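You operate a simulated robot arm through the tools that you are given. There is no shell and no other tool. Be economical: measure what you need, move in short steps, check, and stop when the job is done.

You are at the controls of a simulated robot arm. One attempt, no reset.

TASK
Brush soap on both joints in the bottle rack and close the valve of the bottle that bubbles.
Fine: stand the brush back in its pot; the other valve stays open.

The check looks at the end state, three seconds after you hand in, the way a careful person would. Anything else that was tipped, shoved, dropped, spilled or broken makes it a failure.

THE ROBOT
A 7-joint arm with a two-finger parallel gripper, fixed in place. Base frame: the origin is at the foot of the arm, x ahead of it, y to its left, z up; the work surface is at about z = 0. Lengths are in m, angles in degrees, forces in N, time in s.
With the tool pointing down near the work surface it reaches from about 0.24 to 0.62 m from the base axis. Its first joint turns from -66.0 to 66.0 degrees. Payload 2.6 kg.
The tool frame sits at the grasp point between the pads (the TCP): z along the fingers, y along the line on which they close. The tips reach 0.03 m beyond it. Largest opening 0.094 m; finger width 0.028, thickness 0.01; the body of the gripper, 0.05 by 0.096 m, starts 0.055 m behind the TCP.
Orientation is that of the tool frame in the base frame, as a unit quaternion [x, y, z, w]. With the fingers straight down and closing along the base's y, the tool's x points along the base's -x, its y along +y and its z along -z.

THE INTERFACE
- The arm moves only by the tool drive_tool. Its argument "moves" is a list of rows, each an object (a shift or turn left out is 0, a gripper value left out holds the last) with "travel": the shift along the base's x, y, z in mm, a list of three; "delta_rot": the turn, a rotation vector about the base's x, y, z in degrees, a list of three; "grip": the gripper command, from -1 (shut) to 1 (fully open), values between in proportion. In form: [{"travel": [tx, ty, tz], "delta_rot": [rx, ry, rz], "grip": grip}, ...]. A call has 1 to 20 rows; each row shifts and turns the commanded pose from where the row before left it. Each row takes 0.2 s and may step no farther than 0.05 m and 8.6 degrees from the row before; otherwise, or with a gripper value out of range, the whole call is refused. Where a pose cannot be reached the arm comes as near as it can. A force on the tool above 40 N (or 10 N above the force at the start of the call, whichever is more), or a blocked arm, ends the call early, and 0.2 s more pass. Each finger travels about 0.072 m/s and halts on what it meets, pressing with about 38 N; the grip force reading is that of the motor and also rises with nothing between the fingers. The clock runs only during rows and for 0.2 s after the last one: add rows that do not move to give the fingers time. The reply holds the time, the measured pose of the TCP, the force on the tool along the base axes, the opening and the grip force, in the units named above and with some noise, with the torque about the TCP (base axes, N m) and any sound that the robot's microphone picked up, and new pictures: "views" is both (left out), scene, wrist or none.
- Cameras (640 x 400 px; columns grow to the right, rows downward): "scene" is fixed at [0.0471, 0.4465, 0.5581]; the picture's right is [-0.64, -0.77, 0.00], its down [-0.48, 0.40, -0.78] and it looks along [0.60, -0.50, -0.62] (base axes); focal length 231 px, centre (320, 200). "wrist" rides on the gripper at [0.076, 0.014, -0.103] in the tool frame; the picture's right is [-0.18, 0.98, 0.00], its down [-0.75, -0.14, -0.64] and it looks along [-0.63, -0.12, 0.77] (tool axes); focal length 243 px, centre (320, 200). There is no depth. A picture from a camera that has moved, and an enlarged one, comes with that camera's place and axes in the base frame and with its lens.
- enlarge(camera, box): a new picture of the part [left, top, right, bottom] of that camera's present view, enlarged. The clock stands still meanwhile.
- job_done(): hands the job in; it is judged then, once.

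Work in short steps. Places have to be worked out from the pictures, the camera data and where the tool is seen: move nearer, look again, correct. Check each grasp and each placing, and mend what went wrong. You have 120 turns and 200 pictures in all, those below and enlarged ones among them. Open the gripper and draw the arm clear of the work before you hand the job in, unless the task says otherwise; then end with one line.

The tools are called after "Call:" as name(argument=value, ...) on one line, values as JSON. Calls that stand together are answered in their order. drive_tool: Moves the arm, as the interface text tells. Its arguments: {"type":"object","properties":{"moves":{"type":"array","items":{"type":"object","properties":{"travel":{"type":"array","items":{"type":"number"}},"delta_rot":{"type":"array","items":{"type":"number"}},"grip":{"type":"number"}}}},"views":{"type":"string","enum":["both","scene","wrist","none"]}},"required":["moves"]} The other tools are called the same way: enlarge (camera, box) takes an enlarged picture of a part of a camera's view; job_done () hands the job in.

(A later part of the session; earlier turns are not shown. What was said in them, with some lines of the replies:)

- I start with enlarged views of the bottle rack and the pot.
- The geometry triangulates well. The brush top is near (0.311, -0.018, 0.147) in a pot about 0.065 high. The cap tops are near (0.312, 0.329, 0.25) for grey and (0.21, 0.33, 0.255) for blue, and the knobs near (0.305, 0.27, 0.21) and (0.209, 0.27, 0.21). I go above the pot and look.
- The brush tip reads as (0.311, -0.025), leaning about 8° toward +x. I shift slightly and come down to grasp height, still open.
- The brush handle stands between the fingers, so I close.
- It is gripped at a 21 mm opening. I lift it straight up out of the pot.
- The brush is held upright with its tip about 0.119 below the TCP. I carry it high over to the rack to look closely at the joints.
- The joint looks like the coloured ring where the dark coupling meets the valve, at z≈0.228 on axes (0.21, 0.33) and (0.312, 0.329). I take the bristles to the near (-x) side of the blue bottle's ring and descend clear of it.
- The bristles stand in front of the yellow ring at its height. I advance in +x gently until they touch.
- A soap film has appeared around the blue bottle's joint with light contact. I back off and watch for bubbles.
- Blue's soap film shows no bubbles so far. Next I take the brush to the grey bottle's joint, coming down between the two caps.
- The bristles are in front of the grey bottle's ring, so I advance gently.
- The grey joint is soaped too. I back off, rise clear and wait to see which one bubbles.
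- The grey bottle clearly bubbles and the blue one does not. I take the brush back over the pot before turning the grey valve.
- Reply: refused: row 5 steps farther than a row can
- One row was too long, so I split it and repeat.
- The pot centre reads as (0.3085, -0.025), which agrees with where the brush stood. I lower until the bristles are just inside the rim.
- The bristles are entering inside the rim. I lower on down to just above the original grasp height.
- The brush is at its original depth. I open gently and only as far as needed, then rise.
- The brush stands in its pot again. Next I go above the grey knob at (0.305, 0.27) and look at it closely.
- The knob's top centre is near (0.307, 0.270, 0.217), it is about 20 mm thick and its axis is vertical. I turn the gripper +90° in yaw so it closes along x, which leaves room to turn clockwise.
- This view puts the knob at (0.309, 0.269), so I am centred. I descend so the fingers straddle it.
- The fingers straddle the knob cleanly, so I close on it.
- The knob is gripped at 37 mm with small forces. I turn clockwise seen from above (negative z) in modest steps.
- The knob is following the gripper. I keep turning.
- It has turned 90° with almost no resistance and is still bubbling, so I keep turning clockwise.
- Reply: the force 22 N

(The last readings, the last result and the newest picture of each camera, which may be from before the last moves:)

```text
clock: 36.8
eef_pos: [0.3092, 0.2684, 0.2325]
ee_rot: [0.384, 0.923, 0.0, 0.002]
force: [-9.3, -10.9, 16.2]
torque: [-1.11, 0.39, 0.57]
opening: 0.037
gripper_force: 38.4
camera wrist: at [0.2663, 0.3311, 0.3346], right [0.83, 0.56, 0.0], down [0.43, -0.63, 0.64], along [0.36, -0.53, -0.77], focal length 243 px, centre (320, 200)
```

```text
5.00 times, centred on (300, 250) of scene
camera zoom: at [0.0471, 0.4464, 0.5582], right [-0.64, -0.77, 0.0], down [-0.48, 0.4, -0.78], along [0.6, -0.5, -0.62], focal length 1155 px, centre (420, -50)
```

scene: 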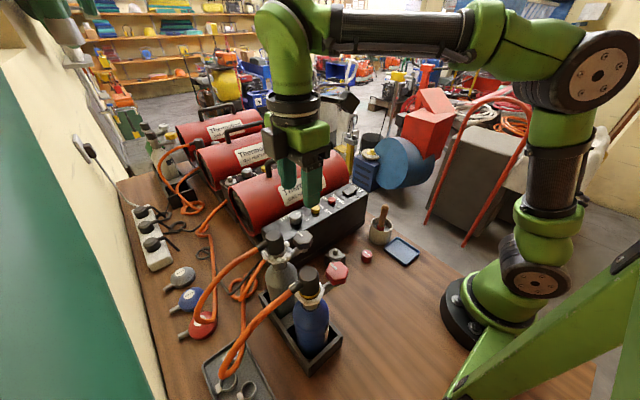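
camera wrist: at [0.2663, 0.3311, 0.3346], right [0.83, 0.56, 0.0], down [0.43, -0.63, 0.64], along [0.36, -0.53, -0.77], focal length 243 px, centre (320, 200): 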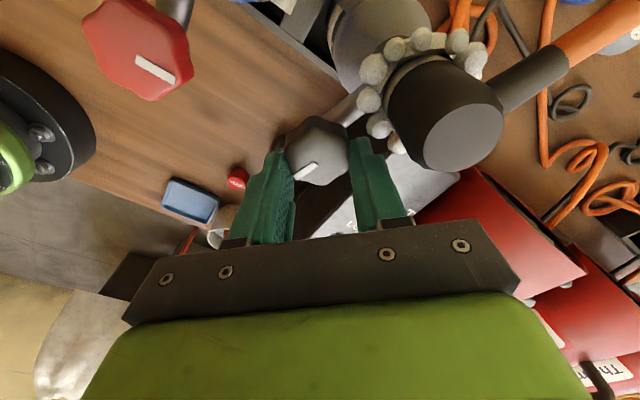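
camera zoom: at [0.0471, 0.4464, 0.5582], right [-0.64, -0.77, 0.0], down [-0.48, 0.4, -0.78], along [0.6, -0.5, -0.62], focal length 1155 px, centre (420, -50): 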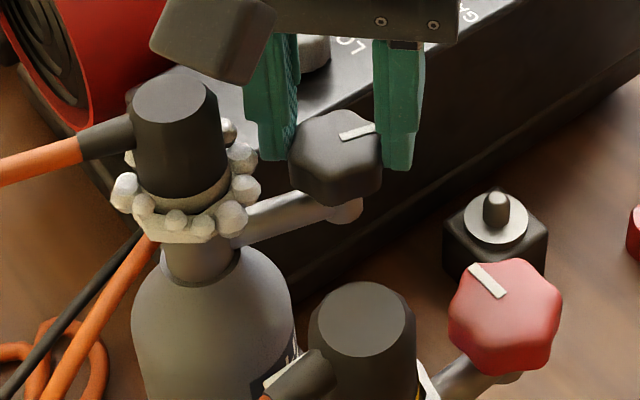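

The force rose, the knob stopped at about 90° (the mark stays toward -y) and the bottle is tilting slightly, so it has reached a stop. I back off a few degrees to relieve the strain before releasing.

Call:
drive_tool(moves=[{"delta_rot": [0, 0, 3]}, {"delta_rot": [0, 0, 3]}, {"delta_rot": [0, 0, 0]}], views="none")

Call:
enlarge(camera="scene", box=[250, 210, 350, 290])

```text
clock: 37.6
eef_pos: [0.3098, 0.2679, 0.2326]
ee_rot: [0.334, 0.943, 0.001, 0.001]
force: [-2.1, -3.1, 11.2]
torque: [-0.26, -0.33, -0.01]
opening: 0.0373
gripper_force: 38.4
```

```text
5.00 times, centred on (300, 250) of scene
camera zoom: at [0.0471, 0.4464, 0.5581], right [-0.64, -0.77, 0.0], down [-0.48, 0.4, -0.78], along [0.6, -0.5, -0.62], focal length 1155 px, centre (420, -50)
```

zoom: 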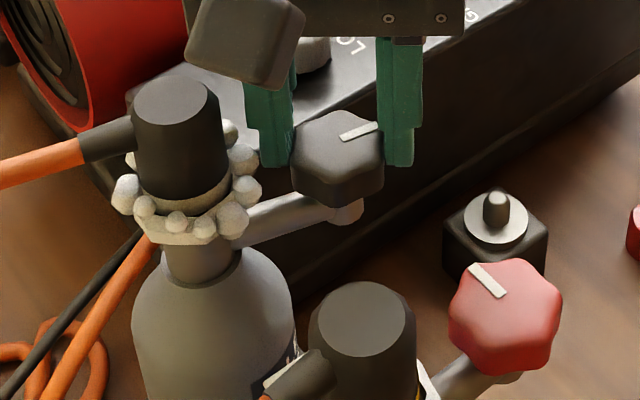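

The torque is gone. I release slowly so the bottle can settle, watching it as it does.

Call:
drive_tool(moves=[{"grip": -0.2}, {"grip": -0.1}, {"grip": 0.0}, {"grip": 0.05}, {}], views="none")

Call:
enlarge(camera="scene", box=[250, 210, 350, 290])

```text
clock: 38.8
eef_pos: [0.3095, 0.2681, 0.2321]
ee_rot: [0.334, 0.943, 0.001, 0.001]
force: [0.7, 0.4, -0.1]
torque: [0.0, -0.04, 0.03]
opening: 0.0497
gripper_force: 0.0
```

```text
5.00 times, centred on (300, 250) of scene
camera zoom: at [0.0471, 0.4465, 0.5581], right [-0.64, -0.77, 0.0], down [-0.48, 0.4, -0.78], along [0.6, -0.5, -0.62], focal length 1155 px, centre (420, -50)
```

zoom: 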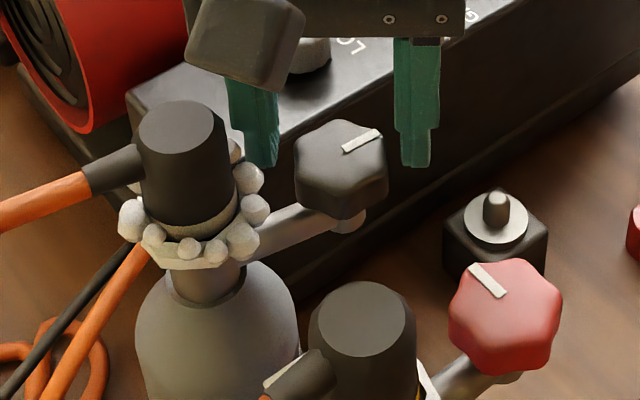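

The bottle has dropped back into its seat. I rise clear and look at the bubbles and the mark.

Call:
drive_tool(moves=[{"travel": [0, 0, 30]}, {"travel": [0, 0, 45]}, {"travel": [0, 0, 40]}, {}, {}, {}], views="both")

Call:
enlarge(camera="wrist", box=[230, 0, 470, 150])

Call:
enlarge(camera="scene", box=[240, 220, 360, 350])

```text
clock: 40.2
eef_pos: [0.3095, 0.2664, 0.347]
ee_rot: [0.333, 0.943, 0.001, 0.0]
force: [-0.3, -0.3, 0.0]
torque: [0.0, 0.01, 0.03]
opening: 0.0497
gripper_force: 0.0
camera wrist: at [0.2602, 0.3261, 0.4492], right [0.76, 0.65, 0.0], down [0.5, -0.58, 0.64], along [0.42, -0.49, -0.77], focal length 243 px, centre (320, 200)
```

scene: 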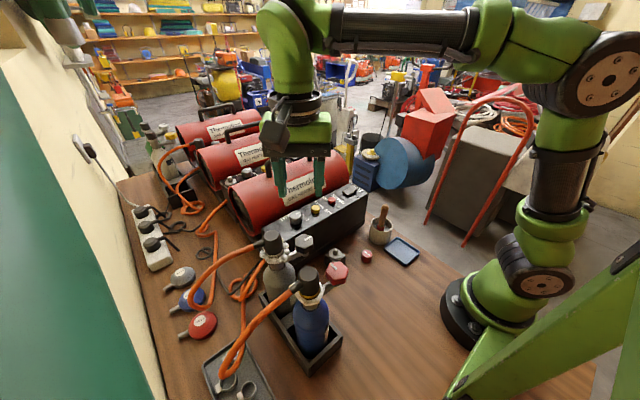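
wrist: 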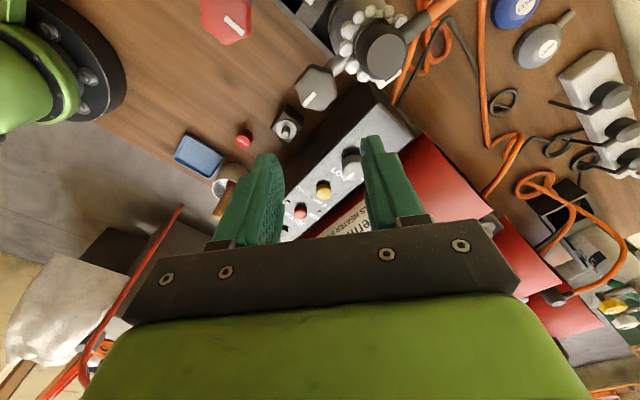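

```text
2.67 times, centred on (350, 75) of wrist
camera zoom: at [0.2602, 0.3261, 0.4492], right [0.76, 0.65, 0.0], down [0.5, -0.58, 0.64], along [0.42, -0.49, -0.77], focal length 647 px, centre (240, 533)
```

zoom: 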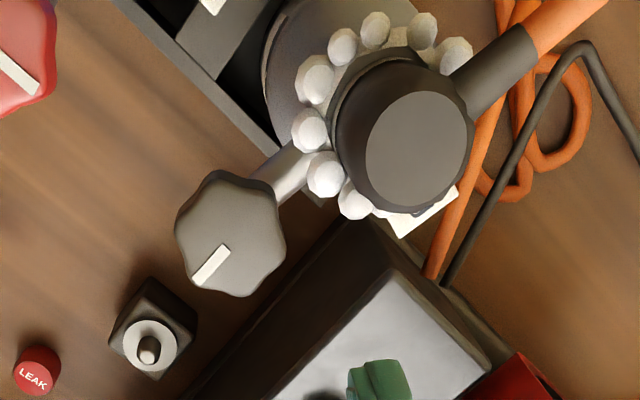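

```text
3.08 times, centred on (300, 285) of scene
camera zoom: at [0.0471, 0.4465, 0.5581], right [-0.64, -0.77, 0.0], down [-0.48, 0.4, -0.78], along [0.6, -0.5, -0.62], focal length 711 px, centre (382, -62)
```

zoom: 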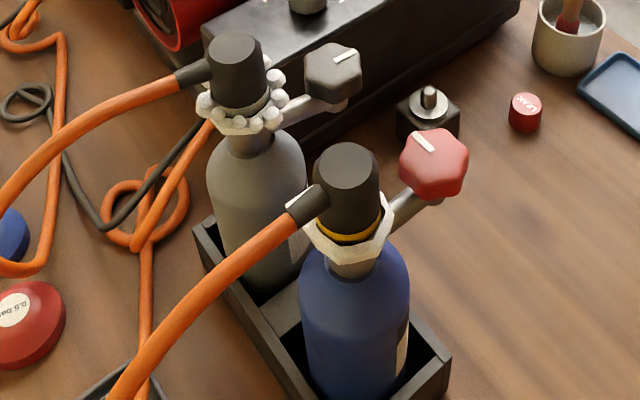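

The mark has turned 90° and now lies along the valve arm, which fits a quarter-turn stop. I wait a few seconds to see whether the bubbles subside.

Call:
drive_tool(moves=[{}, {}, {}, {}, {}, {}, {}, {}, {}, {}, {}, {}, {}, {}, {}, {}, {}, {}, {}, {}], views="none")

Call:
enlarge(camera="wrist", box=[280, 0, 440, 110])

Call:
enlarge(camera="scene", box=[250, 220, 350, 290])

```text
clock: 44.4
eef_pos: [0.3111, 0.2684, 0.3477]
ee_rot: [0.334, 0.943, 0.001, 0.0]
force: [-0.2, 0.4, -0.3]
torque: [0.0, 0.0, -0.01]
opening: 0.0494
gripper_force: 0.1
```

```text
3.64 times, centred on (360, 55) of wrist
camera zoom: at [0.2602, 0.3261, 0.4492], right [0.76, 0.65, 0.0], down [0.5, -0.58, 0.64], along [0.42, -0.49, -0.77], focal length 882 px, centre (174, 727)
```

zoom: 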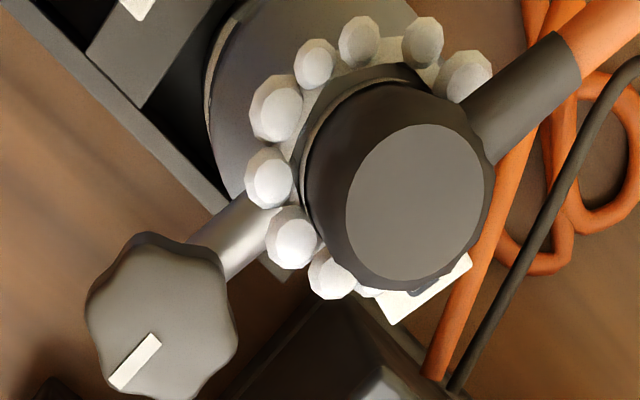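

```text
5.71 times, centred on (300, 255) of scene
camera zoom: at [0.0471, 0.4465, 0.5581], right [-0.64, -0.77, 0.0], down [-0.48, 0.4, -0.78], along [0.6, -0.5, -0.62], focal length 1320 px, centre (434, -114)
```

zoom: 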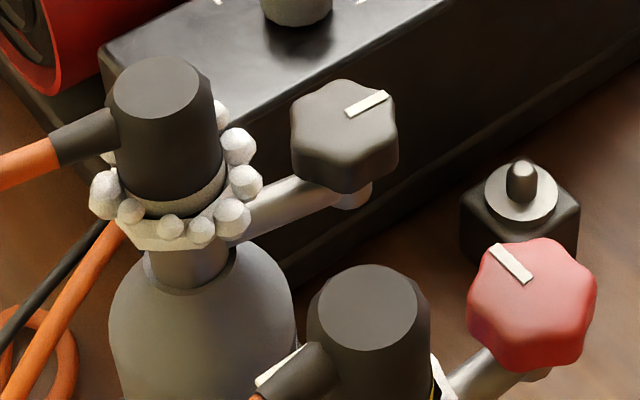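

The bubbles persist, and by my measurement the knob sits about 10-15° short of the full quarter turn because the bottle twisted slightly with it. I rotate the gripper back to about +60° yaw for another grip.

Call:
drive_tool(moves=[{"travel": [-7, 3, 0], "delta_rot": [0, 0, 8.25]}, {"delta_rot": [0, 0, 8.25]}, {"delta_rot": [0, 0, 8.25]}, {"delta_rot": [0, 0, 8.25]}, {"delta_rot": [0, 0, 8.25]}, {"delta_rot": [0, 0, 8.25]}, {"delta_rot": [0, 0, 8.25]}, {"delta_rot": [0, 0, 8.25]}, {"delta_rot": [0, 0, 8.25]}, {"delta_rot": [0, 0, 8.25]}, {"delta_rot": [0, 0, 8.25]}, {"delta_rot": [0, 0, 8.25]}, {"travel": [0, 0, -30]}, {}], views="wrist")

Call:
enlarge(camera="wrist", box=[240, 60, 400, 170])

Call:
enlarge(camera="scene", box=[250, 220, 350, 290])

```text
clock: 47.4
eef_pos: [0.303, 0.2713, 0.3159]
ee_rot: [-0.501, 0.865, 0.0, 0.0]
force: [0.7, 0.2, 0.0]
torque: [-0.02, 0.01, -0.01]
opening: 0.0495
gripper_force: 0.0
camera wrist: at [0.2531, 0.2116, 0.4191], right [-0.76, 0.65, 0.0], down [0.5, 0.58, 0.64], along [0.42, 0.49, -0.77], focal length 243 px, centre (320, 200)
```

wrist: 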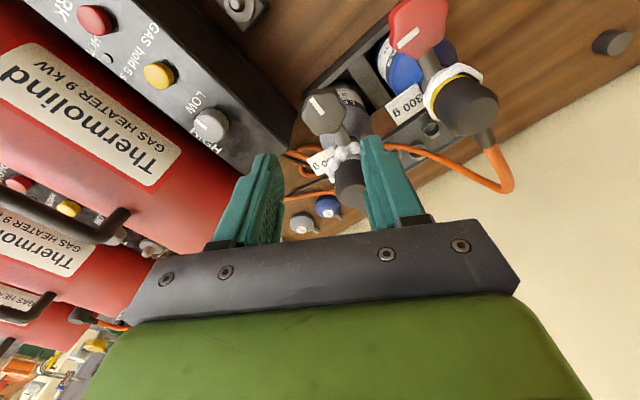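

```text
3.64 times, centred on (320, 115) of wrist
camera zoom: at [0.2531, 0.2116, 0.4191], right [-0.76, 0.65, 0.0], down [0.5, 0.58, 0.64], along [0.42, 0.49, -0.77], focal length 882 px, centre (320, 509)
```

zoom: 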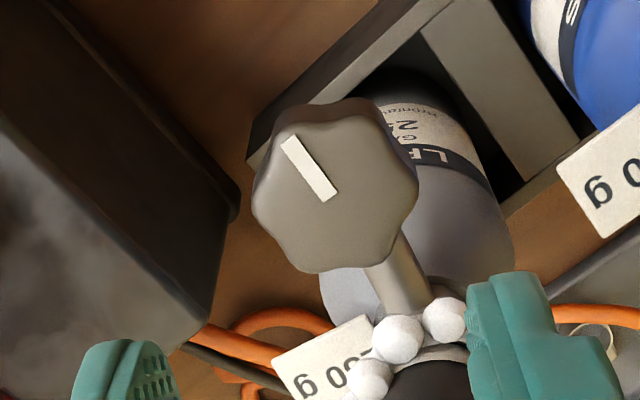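

```text
5.71 times, centred on (300, 255) of scene
camera zoom: at [0.0471, 0.4465, 0.5581], right [-0.64, -0.77, 0.0], down [-0.48, 0.4, -0.78], along [0.6, -0.5, -0.62], focal length 1320 px, centre (434, -114)
```

zoom: 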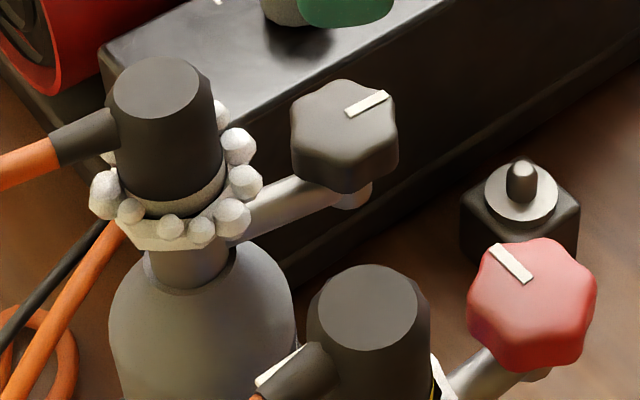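

The mark sits on a lobe, so last time I held lobe tips, a grip that slips. At yaw 87° the flat fingers bridge two lobes on each side. I rotate, centre on (0.300, 0.273) and descend.

Call:
drive_tool(moves=[{"travel": [-2, 1, 0], "delta_rot": [0, 0, 8.5]}, {"delta_rot": [0, 0, 8.5]}, {"delta_rot": [0, 0, 8.5]}, {"delta_rot": [0, 0, 1.5]}, {"travel": [0, 0, -40]}, {"travel": [0, 0, -30]}, {"travel": [0, 0, -12]}, {}], views="wrist")

Call:
enlarge(camera="scene", box=[250, 210, 350, 290])

```text
clock: 49.2
eef_pos: [0.2996, 0.271, 0.2337]
ee_rot: [-0.688, 0.726, 0.0, -0.001]
force: [0.8, -0.1, -0.6]
torque: [0.03, 0.01, -0.01]
opening: 0.0496
gripper_force: 0.1
camera wrist: at [0.2825, 0.1957, 0.3358], right [-0.97, 0.24, 0.0], down [0.18, 0.75, 0.64], along [0.15, 0.62, -0.77], focal length 243 px, centre (320, 200)
```

wrist: 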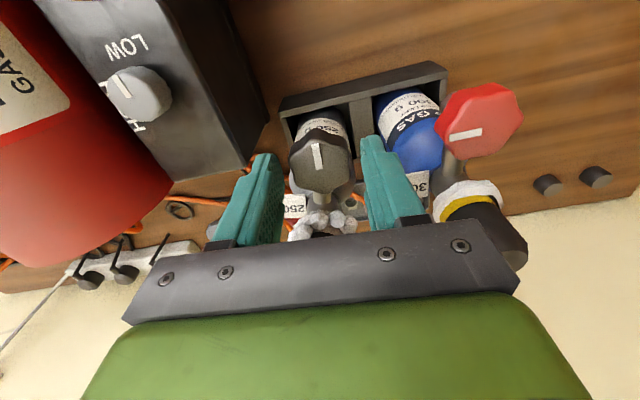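

```text
5.00 times, centred on (300, 250) of scene
camera zoom: at [0.0471, 0.4465, 0.5581], right [-0.64, -0.77, 0.0], down [-0.48, 0.4, -0.78], along [0.6, -0.5, -0.62], focal length 1155 px, centre (420, -50)
```

zoom: 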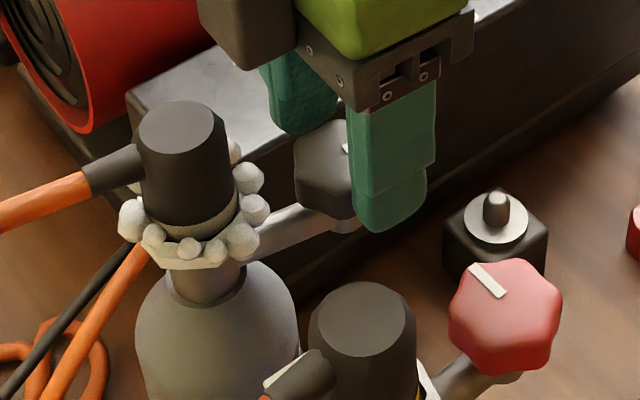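

The knob is centred between the fingers. I close and then turn slowly, watching torque.

Call:
drive_tool(moves=[{"grip": -0.2}, {"grip": -0.6}, {"grip": -0.6}, {"grip": -0.6}, {}], views="none")

Call:
drive_tool(moves=[{"delta_rot": [0, 0, -4]}, {"delta_rot": [0, 0, -4]}, {"delta_rot": [0, 0, -4]}, {}], views="none")

Call:
enlarge(camera="scene", box=[250, 210, 350, 290])

```text
clock: 50.4
eef_pos: [0.2994, 0.2723, 0.2341]
ee_rot: [-0.688, 0.725, 0.001, -0.001]
force: [0.7, 1.1, -0.5]
torque: [-0.04, -0.26, -0.02]
opening: 0.0369
gripper_force: 37.5
```

```text
clock: 51.4
eef_pos: [0.2987, 0.2723, 0.2334]
ee_rot: [-0.609, 0.793, 0.0, 0.0]
force: [-4.4, 2.1, -0.4]
torque: [0.37, 0.61, 0.43]
opening: 0.0371
gripper_force: 37.6
```

```text
5.00 times, centred on (300, 250) of scene
camera zoom: at [0.0471, 0.4465, 0.5581], right [-0.64, -0.77, 0.0], down [-0.48, 0.4, -0.78], along [0.6, -0.5, -0.62], focal length 1155 px, centre (420, -50)
```

zoom: 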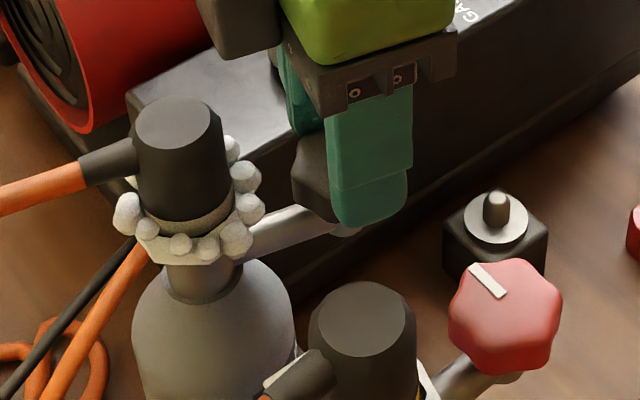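

Torque climbs to 0.43 N m after only a few degrees, against about 0.1 earlier, and the bottle begins to follow. This is the closed stop, so I release here without backing off and look again.

Call:
drive_tool(moves=[{"grip": -0.2}, {"grip": -0.1}, {"grip": 0.05}, {"grip": 0.1}, {"travel": [0, 0, 30]}, {"travel": [0, 0, 45]}, {"travel": [0, 0, 40]}, {}, {}, {}, {}, {}], views="wrist")

Call:
enlarge(camera="wrist", box=[250, 50, 410, 170])

Call:
enlarge(camera="scene", box=[250, 210, 350, 290])

```text
clock: 54.0
eef_pos: [0.2996, 0.2721, 0.349]
ee_rot: [-0.608, 0.794, 0.0, 0.0]
force: [0.3, -0.6, -0.2]
torque: [0.0, 0.03, 0.0]
opening: 0.0517
gripper_force: 0.1
camera wrist: at [0.2676, 0.2014, 0.4514], right [-0.9, 0.43, 0.0], down [0.33, 0.69, 0.64], along [0.28, 0.58, -0.77], focal length 243 px, centre (320, 200)
```

wrist: 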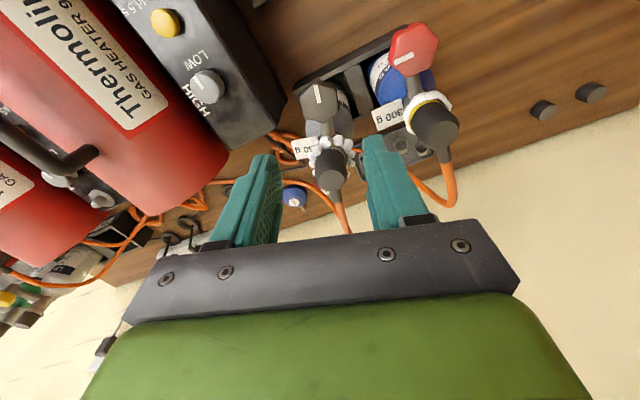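

```text
3.33 times, centred on (330, 110) of wrist
camera zoom: at [0.2676, 0.2014, 0.4514], right [-0.9, 0.43, 0.0], down [0.33, 0.69, 0.64], along [0.28, 0.58, -0.77], focal length 809 px, centre (287, 500)
```

zoom: 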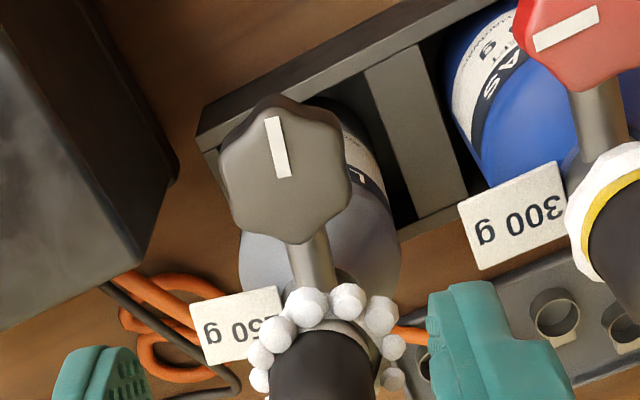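

```text
5.00 times, centred on (300, 250) of scene
camera zoom: at [0.0471, 0.4465, 0.5581], right [-0.64, -0.77, 0.0], down [-0.48, 0.4, -0.78], along [0.6, -0.5, -0.62], focal length 1155 px, centre (420, -50)
```

zoom: 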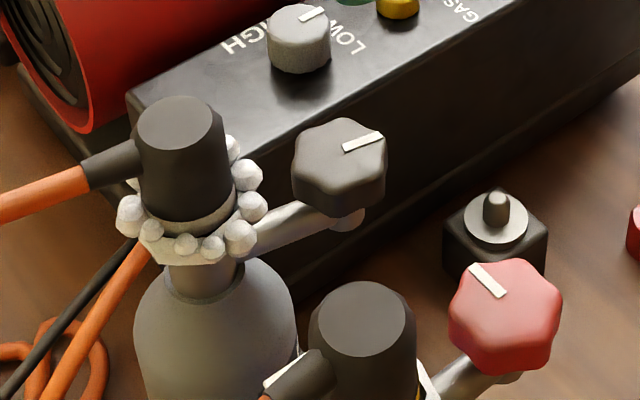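

The mark now lies along the valve arm, about 90° from where it began and at the stop. Red is untouched and the bottle stands upright. I open the gripper, draw the arm clear and take a last look.

Call:
drive_tool(moves=[{"travel": [0, 0, 40]}, {"travel": [0, 0, 40], "grip": 1}, {"travel": [-5, -45, 10]}, {"travel": [-5, -45, 0]}, {"travel": [-5, -45, 0]}, {"travel": [0, -30, 0]}, {}, {}, {}, {}, {}, {}, {}, {}, {}], views="both")

Call:
enlarge(camera="scene", box=[230, 210, 360, 370])

Call:
enlarge(camera="scene", box=[310, 180, 440, 280])

```text
clock: 57.2
eef_pos: [0.2896, 0.1047, 0.4381]
ee_rot: [-0.609, 0.793, 0.0, -0.001]
force: [-0.5, -0.4, 0.0]
torque: [0.03, -0.02, 0.0]
opening: 0.0938
gripper_force: 0.0
camera wrist: at [0.2558, 0.0344, 0.5401], right [-0.9, 0.43, 0.0], down [0.33, 0.69, 0.64], along [0.28, 0.58, -0.77], focal length 243 px, centre (320, 200)
```

scene: 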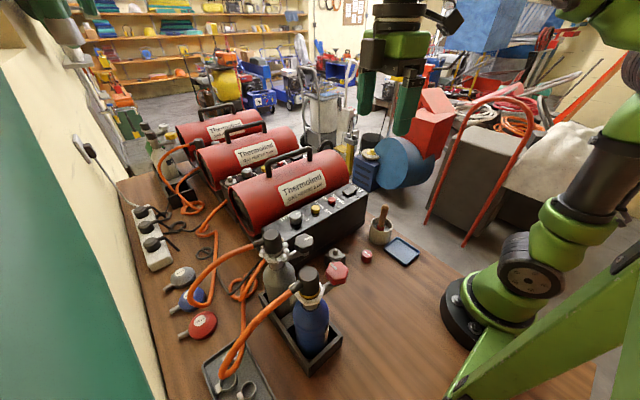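
wrist: 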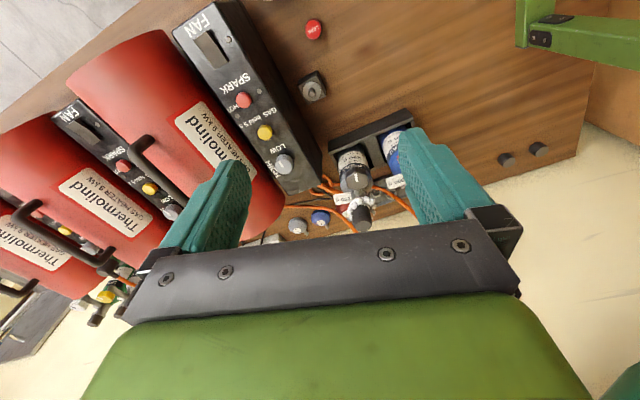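

```text
2.50 times, centred on (295, 290) of scene
camera zoom: at [0.0471, 0.4465, 0.5581], right [-0.64, -0.77, 0.0], down [-0.48, 0.4, -0.78], along [0.6, -0.5, -0.62], focal length 578 px, centre (382, -25)
```

zoom: 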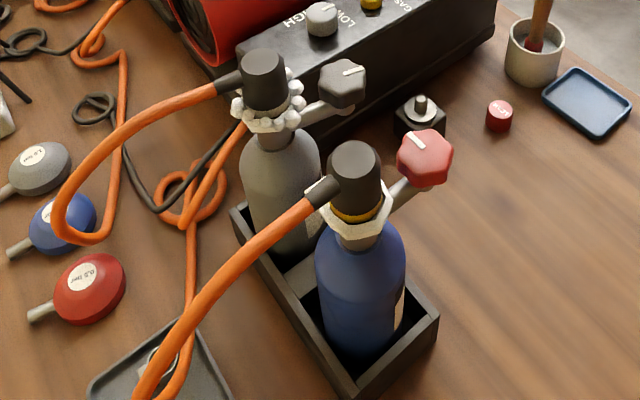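

```text
4.00 times, centred on (375, 230) of scene
camera zoom: at [0.0471, 0.4465, 0.5581], right [-0.64, -0.77, 0.0], down [-0.48, 0.4, -0.78], along [0.6, -0.5, -0.62], focal length 924 px, centre (100, 80)
```

zoom: 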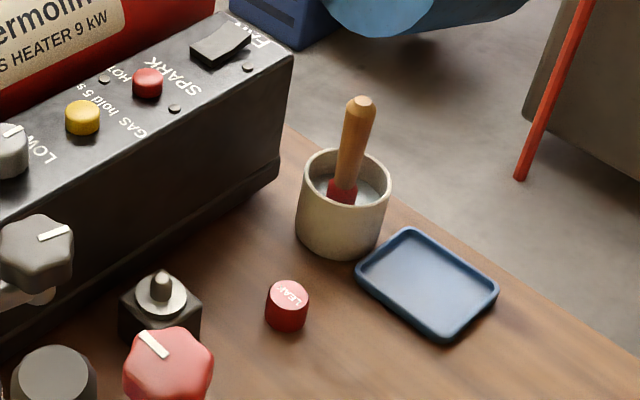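

Both joints are soaped. The grey valve is closed to its stop, red is still open, the brush stands in its pot and the arm is clear, so I hand in.

Call:
job_done()

```text
The job is handed in.
```

I soaped both joints and turned the bubbling grey bottle's valve about 90° clockwise to its stop. The bubbles were still showing when I handed in, so only the stop and the mark lying along the valve arm indicate it is closed. The grey bottle also twisted about 10° in the rack but stands upright. The blue bottle's valve stays open, and the brush is back in its pot.
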